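You operate a simulated robot arm through the tools that you are given. There is no shell and no other tool. Be economical: measure what you need, move in short steps, check, and stop when the job is done.

You are at the controls of a simulated robot arm. One attempt, no reset.

TASK
Seat the elements marked 3, 5 and 4 in strainer seats 1, 2 and 3 and run the flush once.
Fine: first named in seat 1, and so on; the sight glasses end clean; leave the elements in.

Only the result counts: the job must be done as asked and must still hold three seconds after the hand-in. Knocking over, shifting, dropping, spilling or breaking anything else fails it.

THE ROBOT
A 6-joint arm with a two-finger parallel gripper, fixed in place. Base frame: the origin is at the foot of the arm, x ahead of it, y to its left, z up; the work surface is at about z = 800. Readings come in mm, rad, newtons and seconds.
With the tool pointing down near the work surface it reaches from about 240 to 640 mm from the base axis. Its first joint turns from -1.152 to 1.152 rad. Payload 2.7 kg.
The tool frame sits at the grasp point between the pads (the TCP): z along the fingers, y along the line on which they close. The tips reach 23 mm beyond it. Largest opening 94 mm; finger width 38, thickness 10; the body of the gripper, 54 by 96 mm, starts 39 mm behind the TCP.
Orientation is told as [roll, pitch, yaw] about the base's x, y, z axes, in that order, counted from this pose: with the fingers straight down and closing along the base's y, the tool's x points along the base's -x, its y along +y and its z along -z.

THE INTERFACE
- The arm moves only by the tool nudge_tool. Its argument "plan" is a list that holds one entry, the list of rows, each a list of 7 numbers: the shift along the base's x, y, z in mm, then the turn, a rotation vector about the base's x, y, z in rad, then the opening in per cent of the stroke, from 0 (shut) to 100 (fully open). In form: [[[dx, dy, dz, rx, ry, rz, hand], ...]]. A call has 1 to 20 rows; each row is the pose to reach, as a shift and turn from the pose commanded when the call began. A row lasts 0.2 s, in which the tool goes at most 50 mm and 0.15 rad; a call with a longer step from one row to the next is refused whole, and so is a gripper value outside its range. A pose out of reach is approached as far as the arm can. The call stops where the force on the tool passes 40 N (or 10 N more than at its start, if that is more) or the arm is blocked; 0.2 s more then pass. The fingers move at their own pace (about 45 mm/s each) and stop on an object; they squeeze with about 21 N. The grip force told is the motor's: it shows also when the fingers shut on nothing. Time passes only in rows, and 0.2 s behind the last, so rows that repeat a pose let the fingers close. The reply holds the time, the measured pose of the TCP, the force on the tool along the base axes, the opening and the grip force, in the units named above and with some noise.
- Cameras (640 x 400 px; columns grow to the right, rows downward): "scene" is fixed at [71.7, -460.3, 1376.2]; the picture's right is [0.72, -0.69, 0.00], its down [-0.49, -0.52, -0.70] and it looks along [0.48, 0.50, -0.72] (base axes); focal length 326 px, centre (320, 200). "wrist" rides on the gripper at [86, 16, -74] in the tool frame; the picture's right is [-0.18, 0.98, 0.00], its down [-0.58, -0.11, -0.81] and it looks along [-0.79, -0.15, 0.59] (tool axes); focal length 243 px, centre (320, 200).
- grab_frame(camera): a new picture of that camera. No time passes.
- pixel_to_xyz(camera, pixels): for up to 12 pixels [column, row] of the newest picture of that camera ("zoom" is the newest enlarged one), the place [x, y, z] in the base frame of the surface seen there, good to about 2 mm, but the place of the scene camera against the robot may be out by one fixed shift of up to 25 mm in any direction. No time passes.
- close_up(camera, box): a new picture of the part [left, top, right, bottom] of that camera's present view, enlarged. No time passes.
- finish_job(): hands the job in; it is judged then, once.

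Work in short steps. Measure before you move; look again where a grasp or a placing could have gone wrong, and mend it. You have 80 turns and 34 pictures in all, those below and enlarged ones among them. Open the gripper and draw the arm clear of the work before you hand the job in, unless the task says otherwise; then end with one line.

The tools are called after "Call:" by a JSON object that holds its "op" and its "data". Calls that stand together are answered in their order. nudge_tool: Moves the arm, as the interface text tells. Its arguments: {"type":"object","properties":{"plan":{"type":"array"}},"required":["plan"]} The other tools are called the same way: grab_frame (camera) takes a picture; pixel_to_xyz (camera, pixels) gives the place of the surface under pixels of a picture; close_up (camera, box) takes an enlarged picture of a part of a camera's view; finish_job () hands the job in.

At the start:

```text
time_s: 0.0
tool_pos: [341.1, -84.4, 1102.6]
ee_rot: [0.001, -0.001, 0.001]
force: [-0.3, 0.5, 0.6]
opening: 93.7
finger_force: 0.1
```

scene: 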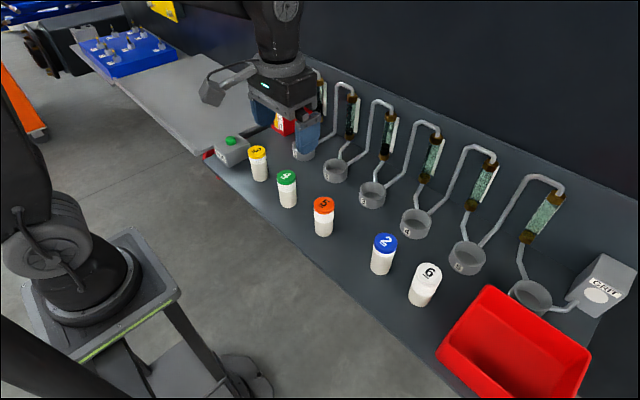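
wrist: 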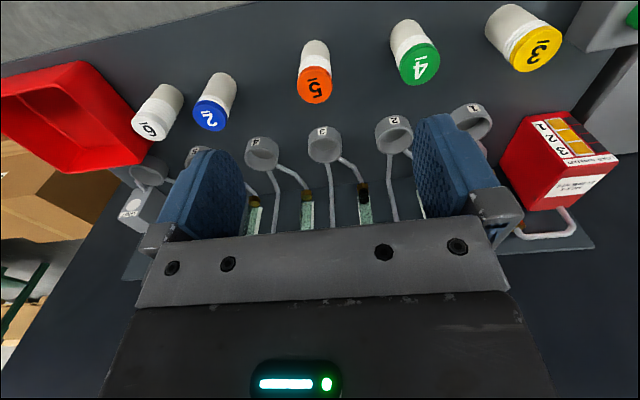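

The pictures show five elements in a row, a line of numbered seats, a red box with a chart and a green button near (230,142). I take enlarged pictures to read the marks.

Call:
{"op": "close_up", "data": {"camera": "scene", "box": [200, 60, 400, 240]}}

Call:
{"op": "close_up", "data": {"camera": "wrist", "box": [440, 60, 640, 260]}}

Call:
{"op": "close_up", "data": {"camera": "scene", "box": [360, 120, 640, 320]}}

```text
2.22 times, centred on (300, 150) of scene
```

zoom: 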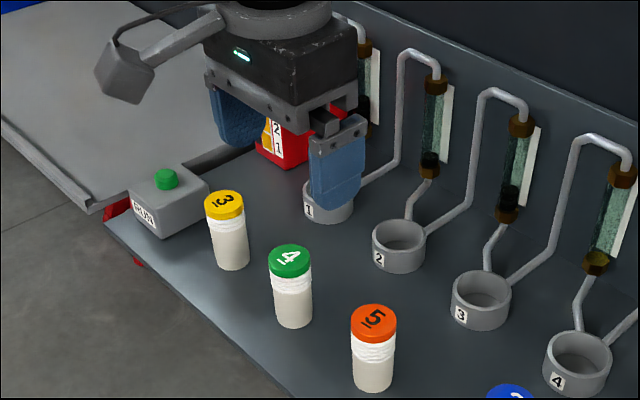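

```text
2.00 times, centred on (540, 160) of wrist
```

zoom: 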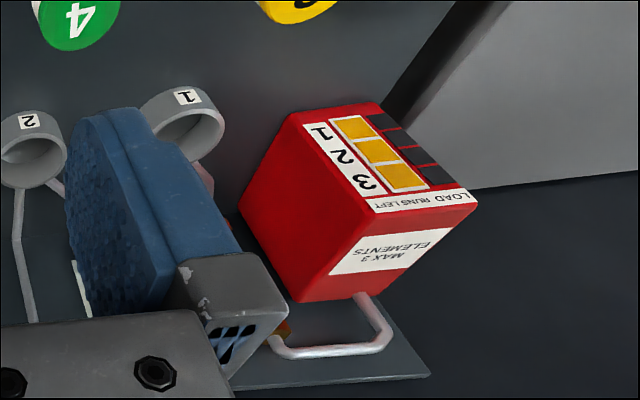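

```text
2.00 times, centred on (500, 220) of scene
```

zoom: 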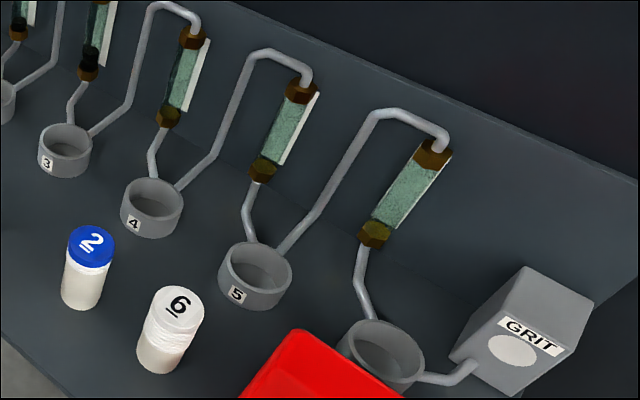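

Marks are readable: caps 3 (yellow), 4 (green), 5 (orange), seats 1–3 empty. I measure caps and seats with the wrist camera and the button/others with both.

Call:
{"op": "pixel_to_xyz", "data": {"camera": "wrist", "pixels": [[540, 48], [421, 64], [316, 85], [513, 58], [559, 36], [470, 112], [393, 133], [324, 143], [376, 128], [411, 130], [308, 143], [342, 143]]}}

Call:
{"op": "pixel_to_xyz", "data": {"camera": "scene", "pixels": [[257, 150], [287, 175], [323, 203], [336, 170], [372, 195], [230, 140], [305, 152], [385, 240], [430, 271], [300, 210], [323, 235], [260, 180]]}}

```text
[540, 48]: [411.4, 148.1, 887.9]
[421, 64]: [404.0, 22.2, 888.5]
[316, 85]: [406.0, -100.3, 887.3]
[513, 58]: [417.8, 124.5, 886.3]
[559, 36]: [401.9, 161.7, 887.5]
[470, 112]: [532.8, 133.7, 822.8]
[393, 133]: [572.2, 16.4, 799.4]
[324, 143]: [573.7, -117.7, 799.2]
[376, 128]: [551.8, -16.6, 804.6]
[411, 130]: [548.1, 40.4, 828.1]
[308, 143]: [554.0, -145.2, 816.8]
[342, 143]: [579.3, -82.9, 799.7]
```

```text
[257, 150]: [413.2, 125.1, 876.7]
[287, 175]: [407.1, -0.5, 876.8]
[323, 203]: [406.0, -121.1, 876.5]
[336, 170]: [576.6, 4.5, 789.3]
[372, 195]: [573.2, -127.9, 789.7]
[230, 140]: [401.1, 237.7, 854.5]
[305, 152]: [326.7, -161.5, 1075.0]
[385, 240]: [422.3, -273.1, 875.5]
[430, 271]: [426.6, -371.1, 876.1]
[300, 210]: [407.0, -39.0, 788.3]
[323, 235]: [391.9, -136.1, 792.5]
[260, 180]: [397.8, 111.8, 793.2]
```

The scene camera looks shifted by about 20 mm in y and 11 in z against the wrist one. I take a enlarged wrist view for fine points of caps and seat rims.

Call:
{"op": "close_up", "data": {"camera": "wrist", "box": [290, 0, 570, 175]}}

```text
2.29 times, centred on (430, 88) of wrist
```

zoom: 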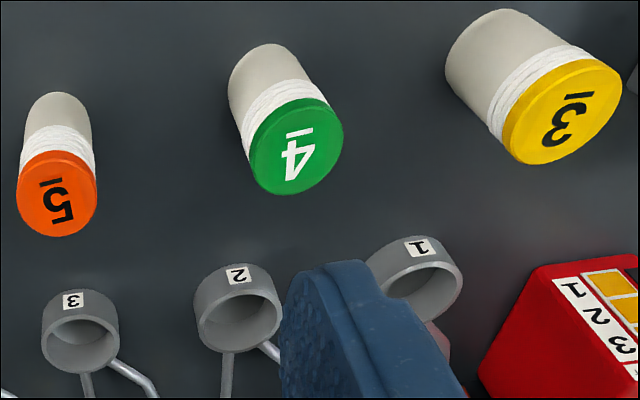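

I measure cap edges and rim edges in the enlarged view (seat 3 rim about (41–119, 318–372), seat 2 rim (194–282, 298–354)).

Call:
{"op": "pixel_to_xyz", "data": {"camera": "zoom", "pixels": [[21, 195], [94, 192], [57, 233], [55, 155], [256, 155], [340, 130], [300, 193], [292, 102], [510, 135], [617, 85], [545, 162], [585, 62]]}}

Call:
{"op": "pixel_to_xyz", "data": {"camera": "zoom", "pixels": [[44, 342], [117, 342], [80, 371], [78, 317], [196, 325], [279, 315], [245, 353], [236, 297], [460, 272], [372, 267], [435, 308], [420, 262]]}}

```text
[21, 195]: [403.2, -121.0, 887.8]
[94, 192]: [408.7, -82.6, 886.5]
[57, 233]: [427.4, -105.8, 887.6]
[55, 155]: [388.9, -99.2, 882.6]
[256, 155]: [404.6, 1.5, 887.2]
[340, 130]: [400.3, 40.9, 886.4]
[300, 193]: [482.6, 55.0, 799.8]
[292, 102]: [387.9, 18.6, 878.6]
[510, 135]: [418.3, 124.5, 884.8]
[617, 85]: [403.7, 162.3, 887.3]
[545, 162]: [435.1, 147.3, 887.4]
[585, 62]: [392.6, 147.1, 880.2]
```

```text
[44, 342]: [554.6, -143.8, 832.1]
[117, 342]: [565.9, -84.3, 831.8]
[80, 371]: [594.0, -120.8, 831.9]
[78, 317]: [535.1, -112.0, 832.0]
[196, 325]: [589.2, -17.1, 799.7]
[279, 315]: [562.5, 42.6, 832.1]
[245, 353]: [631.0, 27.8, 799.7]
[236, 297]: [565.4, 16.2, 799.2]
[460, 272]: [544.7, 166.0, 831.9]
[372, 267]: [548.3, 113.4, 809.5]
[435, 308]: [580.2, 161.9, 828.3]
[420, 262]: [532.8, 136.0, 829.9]
```

Seats: about (564, -114), (564, 15), (563, 140), rim z 832; caps about 40 mm wide, top 888. Now I check how far the pipes and glasses stand out near the seats (scene pixels like (386,105), (366,175)) and the button.

Call:
{"op": "pixel_to_xyz", "data": {"camera": "scene", "pixels": [[388, 116], [388, 135], [383, 154], [372, 105], [369, 140], [359, 158], [352, 98], [351, 117], [339, 90], [336, 125], [231, 136], [404, 122]]}}

Call:
{"op": "close_up", "data": {"camera": "scene", "box": [310, 60, 450, 220]}}

```text
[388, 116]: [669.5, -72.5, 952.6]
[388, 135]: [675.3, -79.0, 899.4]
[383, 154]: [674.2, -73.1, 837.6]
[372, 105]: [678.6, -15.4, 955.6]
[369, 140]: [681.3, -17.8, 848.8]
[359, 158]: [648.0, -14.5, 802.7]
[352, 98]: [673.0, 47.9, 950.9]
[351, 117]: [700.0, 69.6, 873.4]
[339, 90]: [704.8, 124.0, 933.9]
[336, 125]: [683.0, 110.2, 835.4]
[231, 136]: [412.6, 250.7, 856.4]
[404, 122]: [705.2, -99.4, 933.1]
```

```text
2.50 times, centred on (380, 140) of scene
```

zoom: 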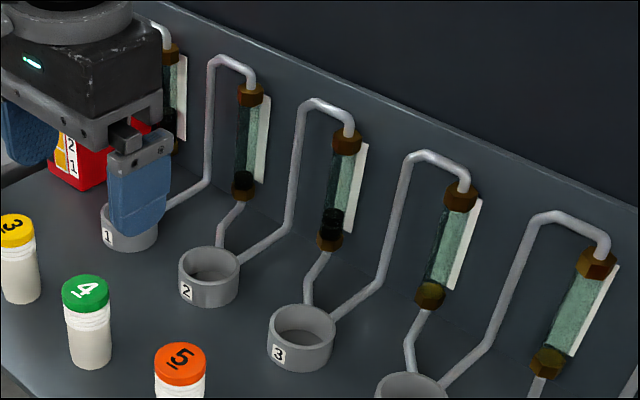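

Pipes stand at x≈675, well clear of the seats. I go above element 3 at about (412,144), z 960, gripper 75 %.

Call:
{"op": "nudge_tool", "data": {"plan": [[[10, 38, -20, 0, 0, 0, 75], [22, 76, -45, 0, 0, 0, 75], [34, 114, -70, 0, 0, 0, 75], [46, 152, -95, 0, 0, 0, 75], [58, 190, -120, 0, 0, 0, 75], [71, 228, -142, 0, 0, 0, 75], [71, 228, -142, 0, 0, 0, 75]]]}}

Call:
{"op": "grab_frame", "data": {"camera": "wrist"}}

```text
time_s: 1.6
tool_pos: [411.5, 144.5, 962.3]
ee_rot: [-0.001, -0.001, 0.0]
force: [-0.4, -0.4, -0.8]
opening: 70.6
finger_force: 0.0
```

```text
26 pictures are left
```

wrist: 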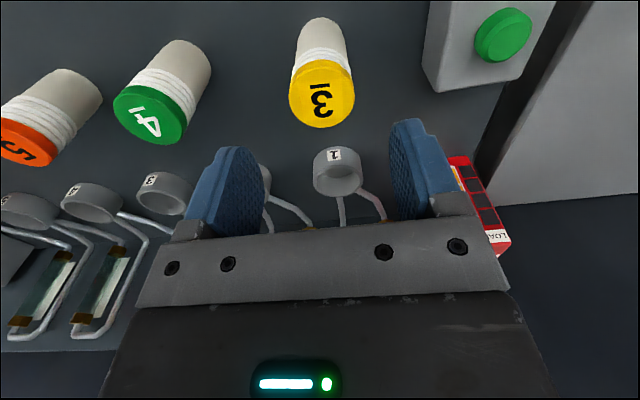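

Cap 3 is at (321,95), button at (503,35), seat 1 rim at (337,172). I measure these precisely.

Call:
{"op": "pixel_to_xyz", "data": {"camera": "wrist", "pixels": [[291, 95], [352, 94], [321, 126], [321, 64], [503, 27], [480, 35], [428, 60], [314, 172], [361, 172], [338, 193], [337, 160], [446, 90]]}}

```text
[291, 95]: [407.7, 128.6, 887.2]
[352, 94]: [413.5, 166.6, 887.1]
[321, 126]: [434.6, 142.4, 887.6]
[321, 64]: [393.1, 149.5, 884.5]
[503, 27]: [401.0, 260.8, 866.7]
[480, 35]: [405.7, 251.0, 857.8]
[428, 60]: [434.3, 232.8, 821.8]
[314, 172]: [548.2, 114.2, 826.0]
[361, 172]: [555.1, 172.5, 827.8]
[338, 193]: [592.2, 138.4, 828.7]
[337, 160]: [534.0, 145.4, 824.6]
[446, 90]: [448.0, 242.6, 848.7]
```

Element 3's centre is about (413,147). I descend to z≈868 and close.

Call:
{"op": "nudge_tool", "data": {"plan": [[[2, 2.5, -40, 0, 0, 0, 75], [2, 2.5, -75, 0, 0, 0, 75], [2, 2.5, -94, 0, 0, 0, 75], [2, 2.5, -94, 0, 0, 0, 75], [2, 2.5, -94, 0, 0, 0, 20], [2, 2.5, -94, 0, 0, 0, 20], [2, 2.5, -94, 0, 0, 0, 20], [2, 2.5, -94, 0, 0, 0, 20]]]}}

```text
time_s: 3.4
tool_pos: [412.3, 146.3, 867.7]
ee_rot: [-0.001, 0.0, 0.0]
force: [0.2, 0.0, 0.1]
opening: 43.3
finger_force: 20.9
```

Gripped at 43 mm. I lift 70 mm and look.

Call:
{"op": "nudge_tool", "data": {"plan": [[[0, 0, 15, 0, 0, 0, 20], [0, 0, 40, 0, 0, 0, 20], [0, 0, 70, 0, 0, 0, 20], [0, 0, 70, 0, 0, 0, 20]]]}}

Call:
{"op": "grab_frame", "data": {"camera": "wrist"}}

```text
time_s: 4.4
tool_pos: [412.5, 146.7, 936.3]
ee_rot: [-0.001, -0.002, 0.001]
force: [0.7, -0.4, -1.0]
opening: 43.1
finger_force: 20.8
```

```text
25 pictures are left
```

wrist: 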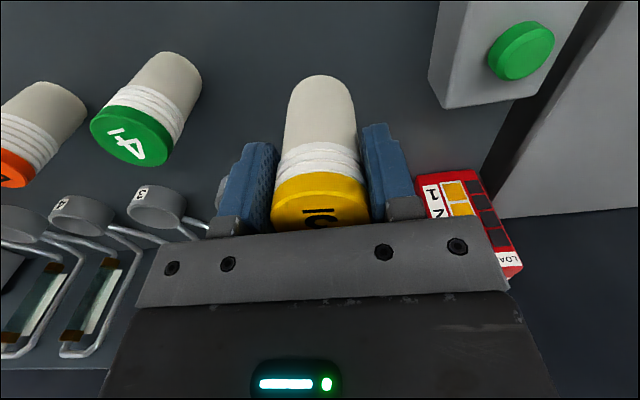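

Element 3 is held upright. I measure its front surface (cap side at (320,190), body (320,120)) for the offset in x.

Call:
{"op": "pixel_to_xyz", "data": {"camera": "wrist", "pixels": [[320, 185], [310, 185], [330, 185], [320, 130], [312, 110], [328, 110], [289, 110], [351, 108], [321, 79]]}}

```text
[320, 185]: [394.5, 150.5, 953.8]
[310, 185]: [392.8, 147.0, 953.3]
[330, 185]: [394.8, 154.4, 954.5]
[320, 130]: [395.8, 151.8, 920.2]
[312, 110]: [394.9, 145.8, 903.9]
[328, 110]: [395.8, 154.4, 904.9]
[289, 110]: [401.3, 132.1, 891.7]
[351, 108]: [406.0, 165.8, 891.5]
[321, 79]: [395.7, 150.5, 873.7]
```

Element centre is within about 1 mm of the TCP. I carry it above seat 1, target (562.5,142.8), keeping the height.

Call:
{"op": "nudge_tool", "data": {"plan": [[[35, 0, 0, 0, 0, 0, 20], [75, -1, 0, 0, 0, 0, 20], [115, -3, 0, 0, 0, 0, 20], [150, -4, 0, 0, 0, 0, 20], [150, -4, -20, 0, 0, 0, 20], [150, -4, -20, 0, 0, 0, 20]]]}}

Call:
{"op": "close_up", "data": {"camera": "scene", "box": [240, 90, 380, 220]}}

Call:
{"op": "close_up", "data": {"camera": "wrist", "box": [220, 40, 420, 240]}}

```text
time_s: 5.8
tool_pos: [562.7, 142.3, 916.5]
ee_rot: [0.001, -0.001, -0.002]
force: [0.1, 0.3, -0.7]
opening: 43.4
finger_force: 20.8
```

```text
3.08 times, centred on (310, 155) of scene
```

zoom: 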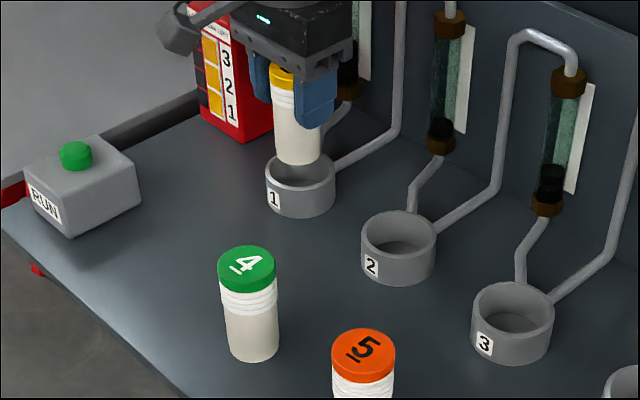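

```text
2.00 times, centred on (320, 140) of wrist
```

zoom: 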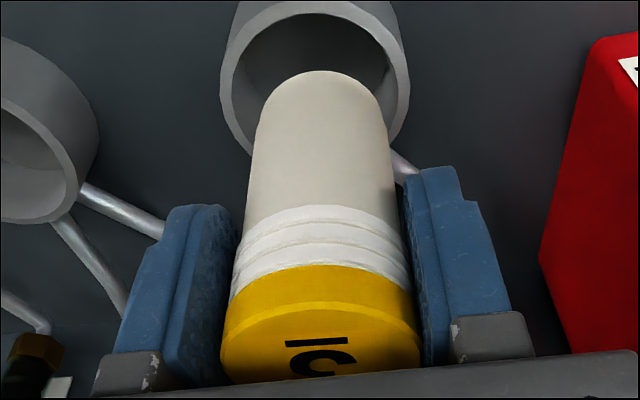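

Alignment looks near; I measure the rim here: near inner edge (315,12), left (230,80), right (408,85).

Call:
{"op": "pixel_to_xyz", "data": {"camera": "zoom", "pixels": [[312, 5], [226, 75], [405, 85], [240, 75], [394, 85], [232, 110], [403, 115], [320, 73], [46, 215], [2, 122], [75, 180]]}}

```text
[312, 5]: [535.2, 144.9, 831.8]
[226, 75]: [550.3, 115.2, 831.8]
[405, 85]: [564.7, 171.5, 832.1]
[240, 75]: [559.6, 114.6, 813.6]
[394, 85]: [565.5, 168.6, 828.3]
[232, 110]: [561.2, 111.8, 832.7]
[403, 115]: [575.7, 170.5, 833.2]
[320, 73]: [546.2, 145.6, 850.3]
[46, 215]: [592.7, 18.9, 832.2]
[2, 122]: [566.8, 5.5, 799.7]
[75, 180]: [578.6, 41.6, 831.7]
```

Seat 1's centre computes to about (564,142), matching the element. I lower slowly, letting contact stop it.

Call:
{"op": "nudge_tool", "data": {"plan": [[[0.5, 0, -15, 0, 0, 0, 20], [0.5, 0, -28, 0, 0, 0, 20], [0.5, 0, -38, 0, 0, 0, 20], [0.5, 0, -43, 0, 0, 0, 20], [0.5, 0, -46, 0, 0, 0, 20], [0.5, 0, -46, 0, 0, 0, 20]]]}}

```text
time_s: 7.2
tool_pos: [564.3, 143.1, 869.9]
ee_rot: [0.0, 0.0, 0.0]
force: [0.3, 0.5, -1.4]
opening: 43.4
finger_force: 21.5
```

No contact yet; I go down by 1 mm steps.

Call:
{"op": "nudge_tool", "data": {"plan": [[[0, 0, -1, 0, 0, 0, 20], [0, 0, -2, 0, 0, 0, 20], [0, 0, -2, 0, 0, 0, 20]]]}}

Call:
{"op": "close_up", "data": {"camera": "scene", "box": [280, 90, 380, 190]}}

```text
time_s: 8.0
tool_pos: [563.3, 142.9, 868.5]
ee_rot: [0.001, 0.0, 0.0]
force: [-0.7, 0.9, -1.7]
opening: 43.1
finger_force: 20.7
```

```text
4.00 times, centred on (330, 140) of scene
```

zoom: 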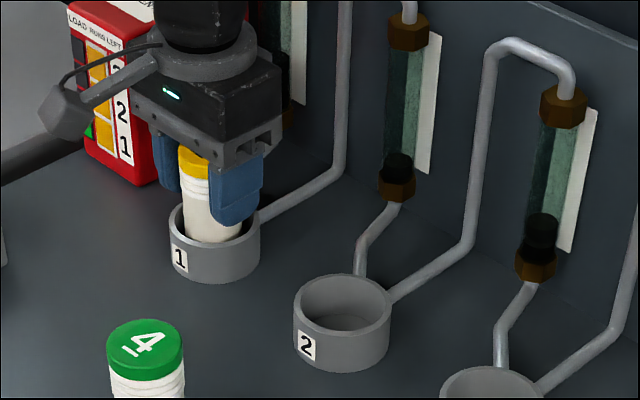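

A green lamp has appeared on the panel: the load is counted. I go 3 mm further for contact.

Call:
{"op": "nudge_tool", "data": {"plan": [[[0, 0, -1, 0, 0, 0, 20], [0, 0, -2, 0, 0, 0, 20], [0, 0, -3, 0, 0, 0, 20]]]}}

```text
time_s: 8.8
tool_pos: [563.5, 143.1, 867.5]
ee_rot: [0.0, -0.001, 0.0]
force: [-2.7, -2.1, 8.6]
opening: 42.9
finger_force: 21.2
```

Contact (8.6 N upward) shows it stands on the seat floor. I open to about 62 mm, rise and look.

Call:
{"op": "nudge_tool", "data": {"plan": [[[0, 0, 0, 0, 0, 0, 70], [0, 0, 0, 0, 0, 0, 70], [0, 0, 0, 0, 0, 0, 70], [0, 0, 30, 0, 0, 0, 70], [0, 0, 70, 0, 0, 0, 70], [-35, -20, 95, 0, 0, 0, 70], [-70, -50, 95, 0, 0, 0, 70], [-105, -85, 95, 0, 0, 0, 70], [-140, -120, 95, 0, 0, 0, 70], [-155, -160, 95, 0, 0, 0, 70], [-157, -205, 95, 0, 0, 0, 70], [-157, -245, 95, 0, 0, 0, 70], [-157, -245, 95, 0, 0, 0, 70]]]}}

Call:
{"op": "grab_frame", "data": {"camera": "wrist"}}

Call:
{"op": "close_up", "data": {"camera": "scene", "box": [220, 60, 380, 220]}}

```text
time_s: 11.6
tool_pos: [406.3, -101.9, 960.6]
ee_rot: [0.001, 0.001, 0.0]
force: [0.5, -0.2, -0.3]
opening: 66.1
finger_force: 0.0
```

```text
21 pictures are left
```

wrist: 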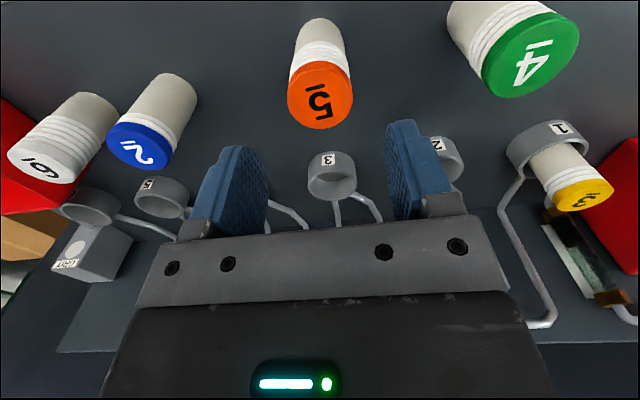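

```text
2.50 times, centred on (300, 140) of scene
```

zoom: 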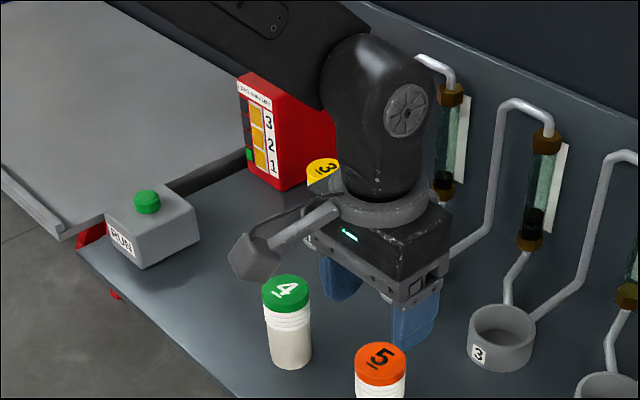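

Element 3 sits in seat 1 and lamp LOAD 1 is green; three runs remain. Now cap 5 at (320,95): I measure it and seats 2/3.

Call:
{"op": "pixel_to_xyz", "data": {"camera": "wrist", "pixels": [[289, 95], [351, 95], [320, 127], [321, 75], [308, 178], [356, 178], [332, 199], [332, 166], [463, 160], [445, 140]]}}

```text
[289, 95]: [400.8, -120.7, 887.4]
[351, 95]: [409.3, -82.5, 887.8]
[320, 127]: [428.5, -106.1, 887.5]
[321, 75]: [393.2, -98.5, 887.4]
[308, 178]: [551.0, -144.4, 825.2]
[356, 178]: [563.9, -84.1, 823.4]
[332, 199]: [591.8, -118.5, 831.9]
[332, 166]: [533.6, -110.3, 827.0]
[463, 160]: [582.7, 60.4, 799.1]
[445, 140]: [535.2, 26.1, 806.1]
```

Cap 5's centre is about (408,-102). I descend, close and lift.

Call:
{"op": "nudge_tool", "data": {"plan": [[[1.5, 0, -40, 0, 0, 0, 70], [1.5, 0, -75, 0, 0, 0, 70], [1.5, 0, -93, 0, 0, 0, 70], [1.5, 0, -93, 0, 0, 0, 70], [1.5, 0, -93, 0, 0, 0, 20], [1.5, 0, -93, 0, 0, 0, 20], [1.5, 0, -93, 0, 0, 0, 20], [1.5, 0, -93, 0, 0, 0, 20], [1.5, 0, -75, 0, 0, 0, 20], [1.5, 0, -50, 0, 0, 0, 20], [1.5, 0, -22, 0, 0, 0, 20], [1.5, 0, -22, 0, 0, 0, 20]]]}}

Call:
{"op": "close_up", "data": {"camera": "wrist", "box": [220, 40, 420, 240]}}

```text
time_s: 14.2
tool_pos: [409.0, -102.3, 939.2]
ee_rot: [0.0, -0.002, 0.002]
force: [0.2, -0.2, -0.9]
opening: 43.3
finger_force: 21.2
```

```text
2.00 times, centred on (320, 140) of wrist
```

zoom: 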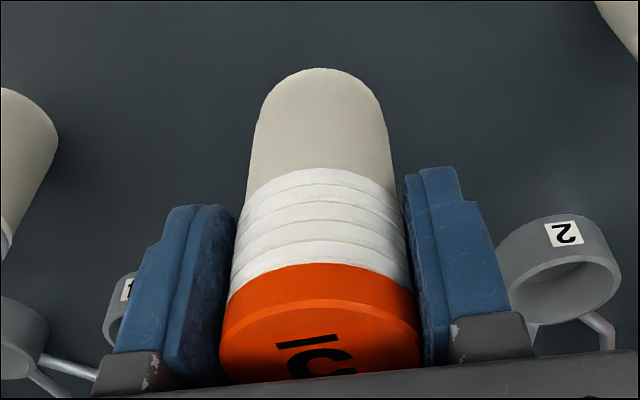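

Element 5 is held. I measure its front and seat 2's rim (ellipse roughly (510–620, 258–325)).

Call:
{"op": "pixel_to_xyz", "data": {"camera": "zoom", "pixels": [[320, 72], [320, 285], [320, 120], [618, 278], [565, 320], [555, 263], [514, 295], [535, 319], [600, 302], [590, 261]]}}

```text
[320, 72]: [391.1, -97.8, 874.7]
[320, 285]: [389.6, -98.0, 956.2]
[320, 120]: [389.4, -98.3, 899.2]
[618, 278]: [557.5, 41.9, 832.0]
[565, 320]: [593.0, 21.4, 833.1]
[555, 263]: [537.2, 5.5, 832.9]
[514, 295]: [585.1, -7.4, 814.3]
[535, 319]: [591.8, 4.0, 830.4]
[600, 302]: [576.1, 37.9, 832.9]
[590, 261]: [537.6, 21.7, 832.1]
```

Seat 2's centre fits (564.3,14). I carry element 5 there and stop above the rim.

Call:
{"op": "nudge_tool", "data": {"plan": [[[26, 18, 0, 0, 0, 0, 20], [58, 42, 0, 0, 0, 0, 20], [92, 68, 0, 0, 0, 0, 20], [126, 94, 0, 0, 0, 0, 20], [154.7, 116.1, 0, 0, 0, 0, 20], [154.7, 116.1, -22, 0, 0, 0, 20], [154.7, 116.1, -22, 0, 0, 0, 20]]]}}

Call:
{"op": "close_up", "data": {"camera": "wrist", "box": [220, 40, 420, 240]}}

```text
time_s: 15.8
tool_pos: [563.0, 12.8, 916.7]
ee_rot: [0.002, 0.001, 0.0]
force: [0.4, 0.1, -1.2]
opening: 43.2
finger_force: 21.2
```

```text
2.00 times, centred on (320, 140) of wrist
```

zoom: 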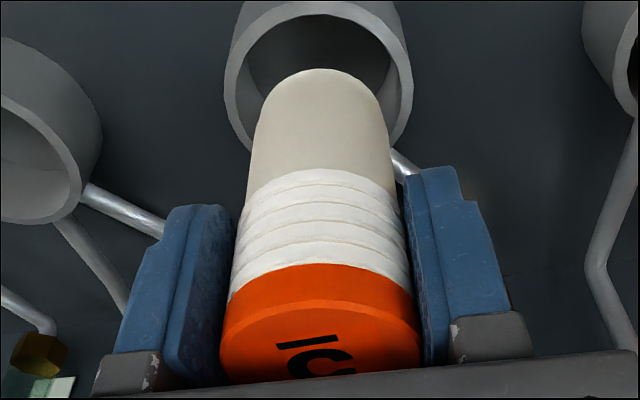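

The picture matches the seat 1 approach, rim about 1 mm to the +y side. I correct and lower.

Call:
{"op": "nudge_tool", "data": {"plan": [[[0.5, 0.8, -15, 0, 0, 0, 20], [0.5, 0.8, -28, 0, 0, 0, 20], [0.5, 0.8, -38, 0, 0, 0, 20], [0.5, 0.8, -44, 0, 0, 0, 20], [0.5, 0.8, -47, 0, 0, 0, 20], [0.5, 0.8, -48, 0, 0, 0, 20], [0.5, 0.8, -49, 0, 0, 0, 20], [0.5, 0.8, -49, 0, 0, 0, 20]]]}}

```text
time_s: 17.6
tool_pos: [563.0, 15.8, 868.8]
ee_rot: [-0.001, 0.001, 0.001]
force: [0.4, -0.3, -1.5]
opening: 43.4
finger_force: 21.0
```

No contact yet; further small steps until contact.

Call:
{"op": "nudge_tool", "data": {"plan": [[[0, 0, -1, 0, 0, 0, 20], [0, 0, -2, 0, 0, 0, 20], [0, 0, -2.5, 0, 0, 0, 20]]]}}

```text
time_s: 18.4
tool_pos: [563.3, 14.1, 866.4]
ee_rot: [0.001, -0.001, 0.0]
force: [-3.2, -0.5, 10.8]
opening: 43.3
finger_force: 21.0
```

Contact at 10.8 N: seated. I open, rise and move above element 4 near (406,21).

Call:
{"op": "nudge_tool", "data": {"plan": [[[0, 0, 0, 0, 0, 0, 70], [0, 0, 0, 0, 0, 0, 70], [0, 0, 0, 0, 0, 0, 70], [0, 0, 30, 0, 0, 0, 70], [0, 0, 70, 0, 0, 0, 70], [-35, 2, 95, 0, 0, 0, 70], [-75, 4, 95, 0, 0, 0, 70], [-115, 6, 95, 0, 0, 0, 70], [-157, 7, 95, 0, 0, 0, 70], [-157, 7, 95, 0, 0, 0, 70]]]}}

Call:
{"op": "grab_frame", "data": {"camera": "wrist"}}

```text
time_s: 20.6
tool_pos: [405.9, 20.5, 960.7]
ee_rot: [0.0, 0.0, 0.001]
force: [0.5, 0.6, 0.3]
opening: 65.5
finger_force: 0.0
```

```text
17 pictures are left
```

wrist: 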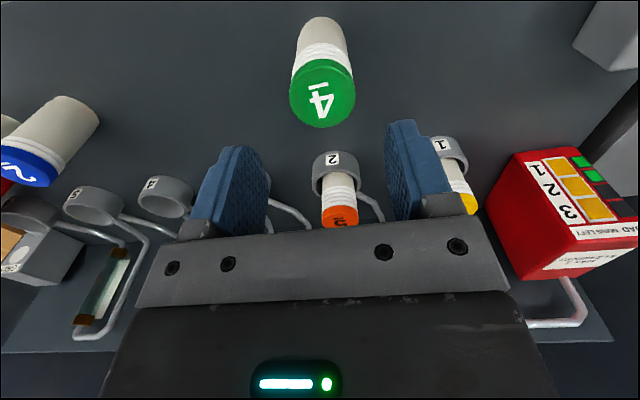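

Element 5 stands in seat 2 and two load lamps are green. I measure cap 4 at (322,93).

Call:
{"op": "pixel_to_xyz", "data": {"camera": "wrist", "pixels": [[291, 95], [353, 93], [322, 125], [322, 72]]}}

```text
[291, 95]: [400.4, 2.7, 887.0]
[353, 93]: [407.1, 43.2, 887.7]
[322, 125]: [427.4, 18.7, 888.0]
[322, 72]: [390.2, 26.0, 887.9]
```

Cap 4's centre is about (407,22). I descend, grip and lift.

Call:
{"op": "nudge_tool", "data": {"plan": [[[1, 1.5, -40, 0, 0, 0, 70], [1, 1.5, -75, 0, 0, 0, 70], [1, 1.5, -93, 0, 0, 0, 70], [1, 1.5, -93, 0, 0, 0, 70], [1, 1.5, -93, 0, 0, 0, 20], [1, 1.5, -93, 0, 0, 0, 20], [1, 1.5, -93, 0, 0, 0, 20], [1, 1.5, -93, 0, 0, 0, 20], [1, 1.5, -75, 0, 0, 0, 20], [1, 1.5, -50, 0, 0, 0, 20], [1, 1.5, -22, 0, 0, 0, 20], [1, 1.5, -22, 0, 0, 0, 20]]]}}

Call:
{"op": "close_up", "data": {"camera": "wrist", "box": [220, 40, 420, 240]}}

```text
time_s: 23.2
tool_pos: [406.8, 22.5, 937.8]
ee_rot: [-0.002, 0.0, -0.001]
force: [0.8, -0.3, -1.0]
opening: 43.3
finger_force: 21.0
```

```text
2.00 times, centred on (320, 140) of wrist
```

zoom: 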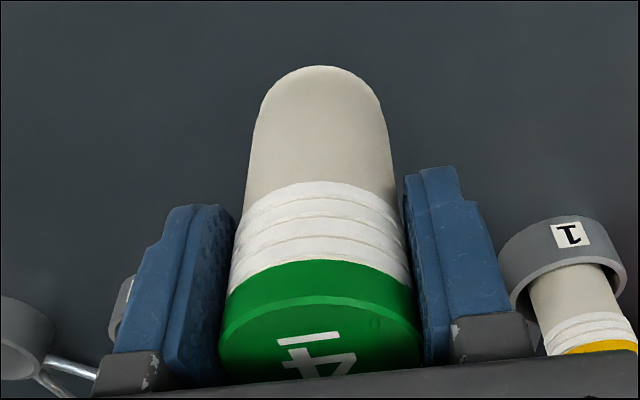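

Element 4 is held upright. I carry it above seat 3 (563.7,-114).

Call:
{"op": "nudge_tool", "data": {"plan": [[[26, -22, 0, 0, 0, 0, 20], [56, -48, 0, 0, 0, 0, 20], [90, -78, 0, 0, 0, 0, 20], [124, -108, 0, 0, 0, 0, 20], [156.8, -136.5, 0, 0, 0, 0, 20], [156.8, -136.5, -21, 0, 0, 0, 20], [156.8, -136.5, -21, 0, 0, 0, 20]]]}}

Call:
{"op": "close_up", "data": {"camera": "wrist", "box": [220, 40, 420, 240]}}

```text
time_s: 24.8
tool_pos: [562.9, -113.6, 917.5]
ee_rot: [0.0, 0.001, 0.0]
force: [-0.4, -1.0, -1.5]
opening: 43.2
finger_force: 21.0
```

```text
2.00 times, centred on (320, 140) of wrist
```

zoom: 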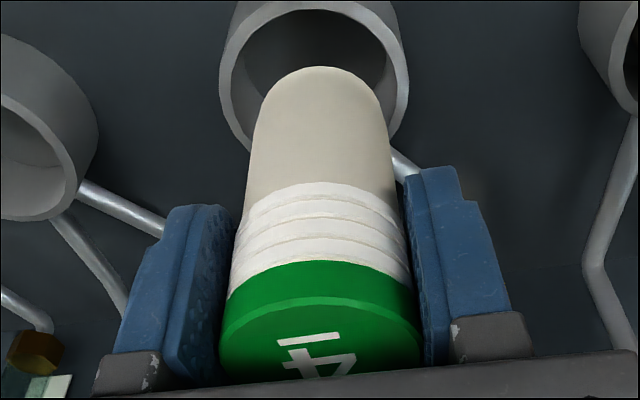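

The rim stands as in the earlier two approaches. I lower to contact.

Call:
{"op": "nudge_tool", "data": {"plan": [[[0.5, 0, -15, 0, 0, 0, 20], [0.5, 0, -28, 0, 0, 0, 20], [0.5, 0, -38, 0, 0, 0, 20], [0.5, 0, -44, 0, 0, 0, 20], [0.5, 0, -47, 0, 0, 0, 20], [0.5, 0, -49, 0, 0, 0, 20], [0.5, 0, -50, 0, 0, 0, 20], [0.5, 0, -50.5, 0, 0, 0, 20]]]}}

```text
time_s: 26.6
tool_pos: [565.7, -113.6, 867.4]
ee_rot: [0.001, 0.001, 0.0]
force: [-0.9, 0.1, 1.8]
opening: 43.2
finger_force: 21.3
```

First touch at 1.8 N. One mm more, then I open and rise.

Call:
{"op": "nudge_tool", "data": {"plan": [[[0, 0, -1, 0, 0, 0, 20], [0, 0, -1, 0, 0, 0, 70], [0, 0, -1, 0, 0, 0, 70], [0, 0, -1, 0, 0, 0, 70], [0, 0, 30, 0, 0, 0, 70], [0, 0, 70, 0, 0, 0, 70], [-30, 10, 100, 0, 0, 0, 50], [-65, 30, 120, 0, 0, 0, 30], [-100, 60, 120, 0, 0, 0, 0], [-130, 95, 120, 0, 0, 0, 0], [-150, 135, 120, 0, 0, 0, 0], [-164, 180, 120, 0, 0, 0, 0], [-164, 225, 120, 0, 0, 0, 0], [-164, 270, 120, 0, 0, 0, 0], [-164, 315, 110, 0, 0, 0, 0], [-164, 350, 100, 0, 0, 0, 0], [-164, 374, 93, 0, 0, 0, 0], [-164, 374, 93, 0, 0, 0, 0]]]}}

Call:
{"op": "grab_frame", "data": {"camera": "wrist"}}

Call:
{"op": "grab_frame", "data": {"camera": "scene"}}

```text
time_s: 30.4
tool_pos: [401.4, 261.3, 959.2]
ee_rot: [0.0, 0.001, 0.002]
force: [0.5, 0.3, 0.0]
opening: 0.0
finger_force: 21.2
```

```text
14 pictures are left
```

wrist: 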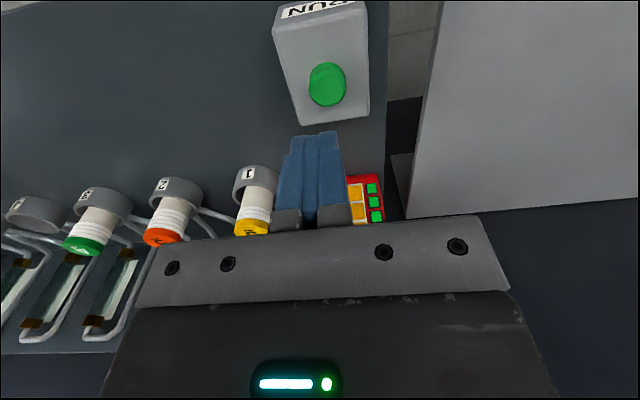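

```text
13 pictures are left
```

scene: 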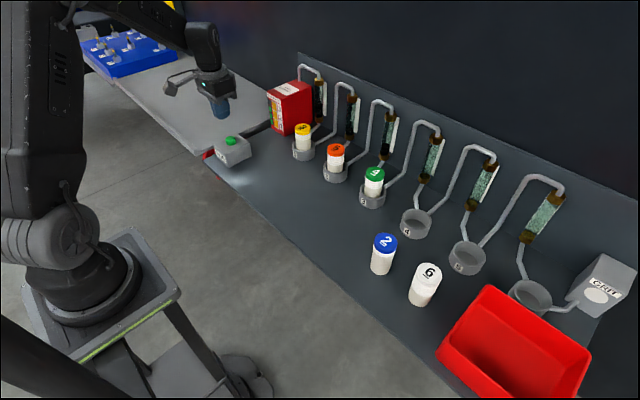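

All three load lamps are green and the three elements stand in seats 1–3 (3, 5, 4). I measure the button at (327,80).

Call:
{"op": "pixel_to_xyz", "data": {"camera": "wrist", "pixels": [[327, 85], [327, 75], [311, 84], [344, 82], [327, 104], [327, 64], [300, 100], [330, 115]]}}

Call:
{"op": "close_up", "data": {"camera": "scene", "box": [270, 60, 430, 220]}}

```text
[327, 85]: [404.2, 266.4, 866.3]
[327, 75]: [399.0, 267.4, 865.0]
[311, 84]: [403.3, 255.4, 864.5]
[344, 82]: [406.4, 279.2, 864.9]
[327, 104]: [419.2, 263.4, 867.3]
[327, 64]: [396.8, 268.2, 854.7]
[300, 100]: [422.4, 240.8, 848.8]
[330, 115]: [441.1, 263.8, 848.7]
```

```text
2.50 times, centred on (350, 140) of scene
```

zoom: 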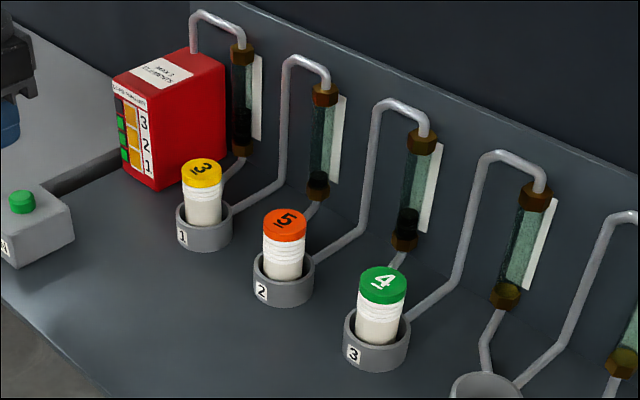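

The button's centre is (407,267), top z 866, housing at 849. With shut fingers I come to just above it.

Call:
{"op": "nudge_tool", "data": {"plan": [[[3, 3, -20, 0, 0, 0, 0], [6, 6, -45, 0, 0, 0, 0], [6, 6, -63, 0, 0, 0, 0], [6, 6, -63, 0, 0, 0, 0]]]}}

Call:
{"op": "close_up", "data": {"camera": "scene", "box": [180, 80, 300, 190]}}

```text
time_s: 31.4
tool_pos: [406.3, 265.8, 896.7]
ee_rot: [0.001, 0.001, -0.001]
force: [0.2, 0.6, 0.4]
opening: 0.0
finger_force: 21.2
```

```text
3.64 times, centred on (240, 135) of scene
```

zoom: 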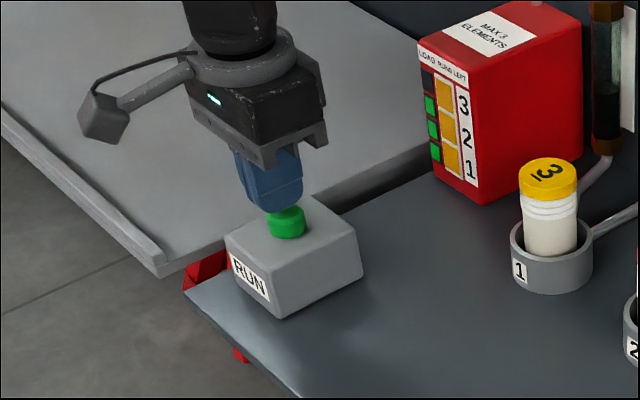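

The shut tips stand just above the button. I press down in 2 mm steps and watch the force.

Call:
{"op": "nudge_tool", "data": {"plan": [[[0, 0, -4, 0, 0, 0, 0], [0, 0, -7, 0, 0, 0, 0], [0, 0, -9, 0, 0, 0, 0], [0, 0, -11, 0, 0, 0, 0], [0, 0, -12, 0, 0, 0, 0]]]}}

Call:
{"op": "close_up", "data": {"camera": "scene", "box": [180, 60, 440, 222]}}

```text
time_s: 32.6
tool_pos: [407.0, 266.3, 884.8]
ee_rot: [-0.001, -0.002, 0.001]
force: [1.5, 1.1, 3.8]
opening: 0.0
finger_force: 20.9
```

```text
2.46 times, centred on (310, 141) of scene
```

zoom: 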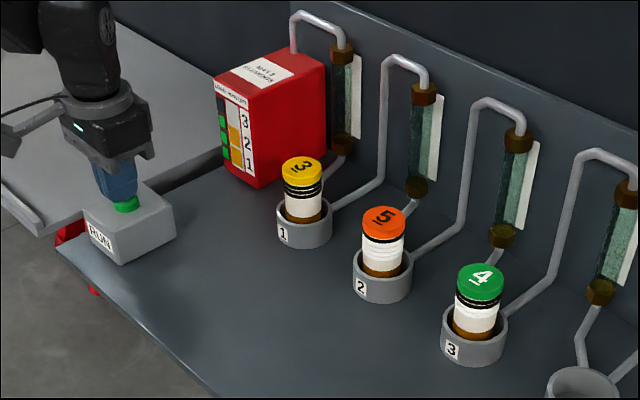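

The flush ran: one run lamp is out, glasses 1–3 are clear and the elements have caught the grit. I rise straight, draw clear, and check.

Call:
{"op": "nudge_tool", "data": {"plan": [[[0, 0, 20, 0, 0, 0, 0], [0, 0, 60, 0, 0, 0, 0], [0, 0, 105, 0, 0, 0, 30], [-15, -30, 140, 0, 0, 0, 60], [-30, -60, 170, 0, 0, 0, 80], [-40, -90, 190, 0, 0, 0, 80], [-40, -90, 190, 0, 0, 0, 80], [-40, -90, 190, 0, 0, 0, 80], [-40, -90, 190, 0, 0, 0, 80]]]}}

Call:
{"op": "close_up", "data": {"camera": "scene", "box": [250, 60, 440, 222]}}

Call:
{"op": "grab_frame", "data": {"camera": "scene"}}

```text
time_s: 34.6
tool_pos: [366.0, 175.2, 1074.4]
ee_rot: [0.0, -0.001, 0.001]
force: [0.0, -0.6, -0.3]
opening: 75.2
finger_force: 0.0
```

```text
2.47 times, centred on (345, 141) of scene
```

zoom: 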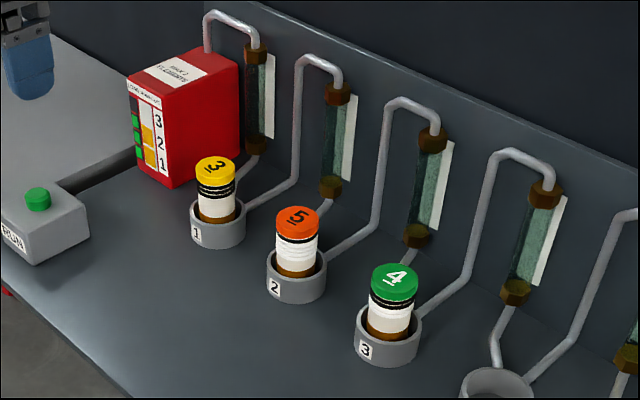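

```text
8 pictures are left
```

scene: 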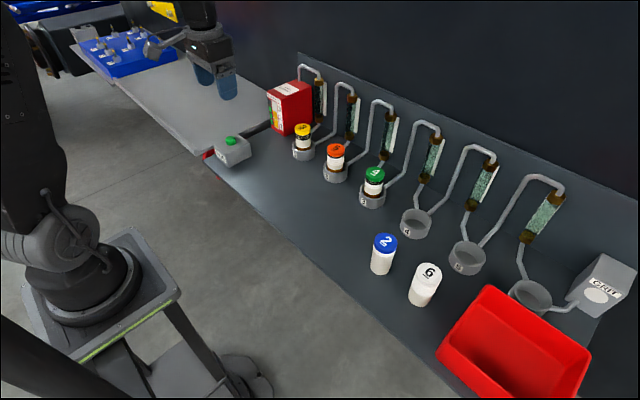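

Glasses 1–4 look clean; the next glass shows something dark at zoom (628,352), so I look closer at glasses 5 and 6.

Call:
{"op": "close_up", "data": {"camera": "scene", "box": [400, 110, 600, 260]}}

Call:
{"op": "close_up", "data": {"camera": "scene", "box": [300, 60, 420, 180]}}

```text
2.67 times, centred on (500, 185) of scene
```

zoom: 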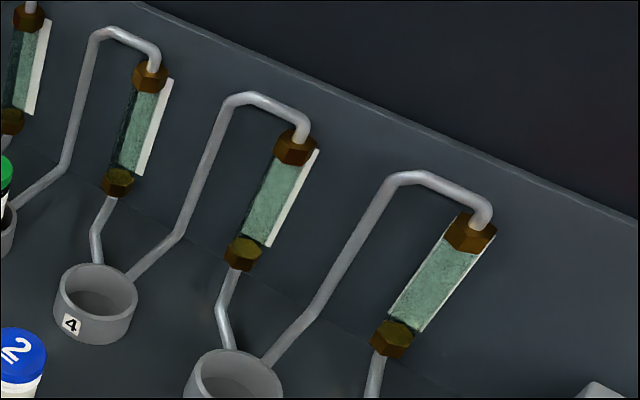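

```text
3.33 times, centred on (360, 120) of scene
```

zoom: 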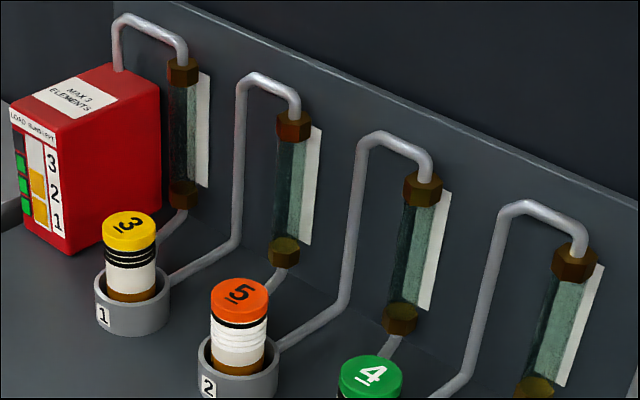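

All glasses are clean, the elements are in place, the flush has run once, and the arm is clear with the gripper open. I hand in.

Call:
{"op": "finish_job", "data": {}}

```text
The job is handed in.
```

Elements 3, 5 and 4 are seated in seats 1, 2 and 3, the flush was run once, all sight glasses look clean, and the job is handed in.
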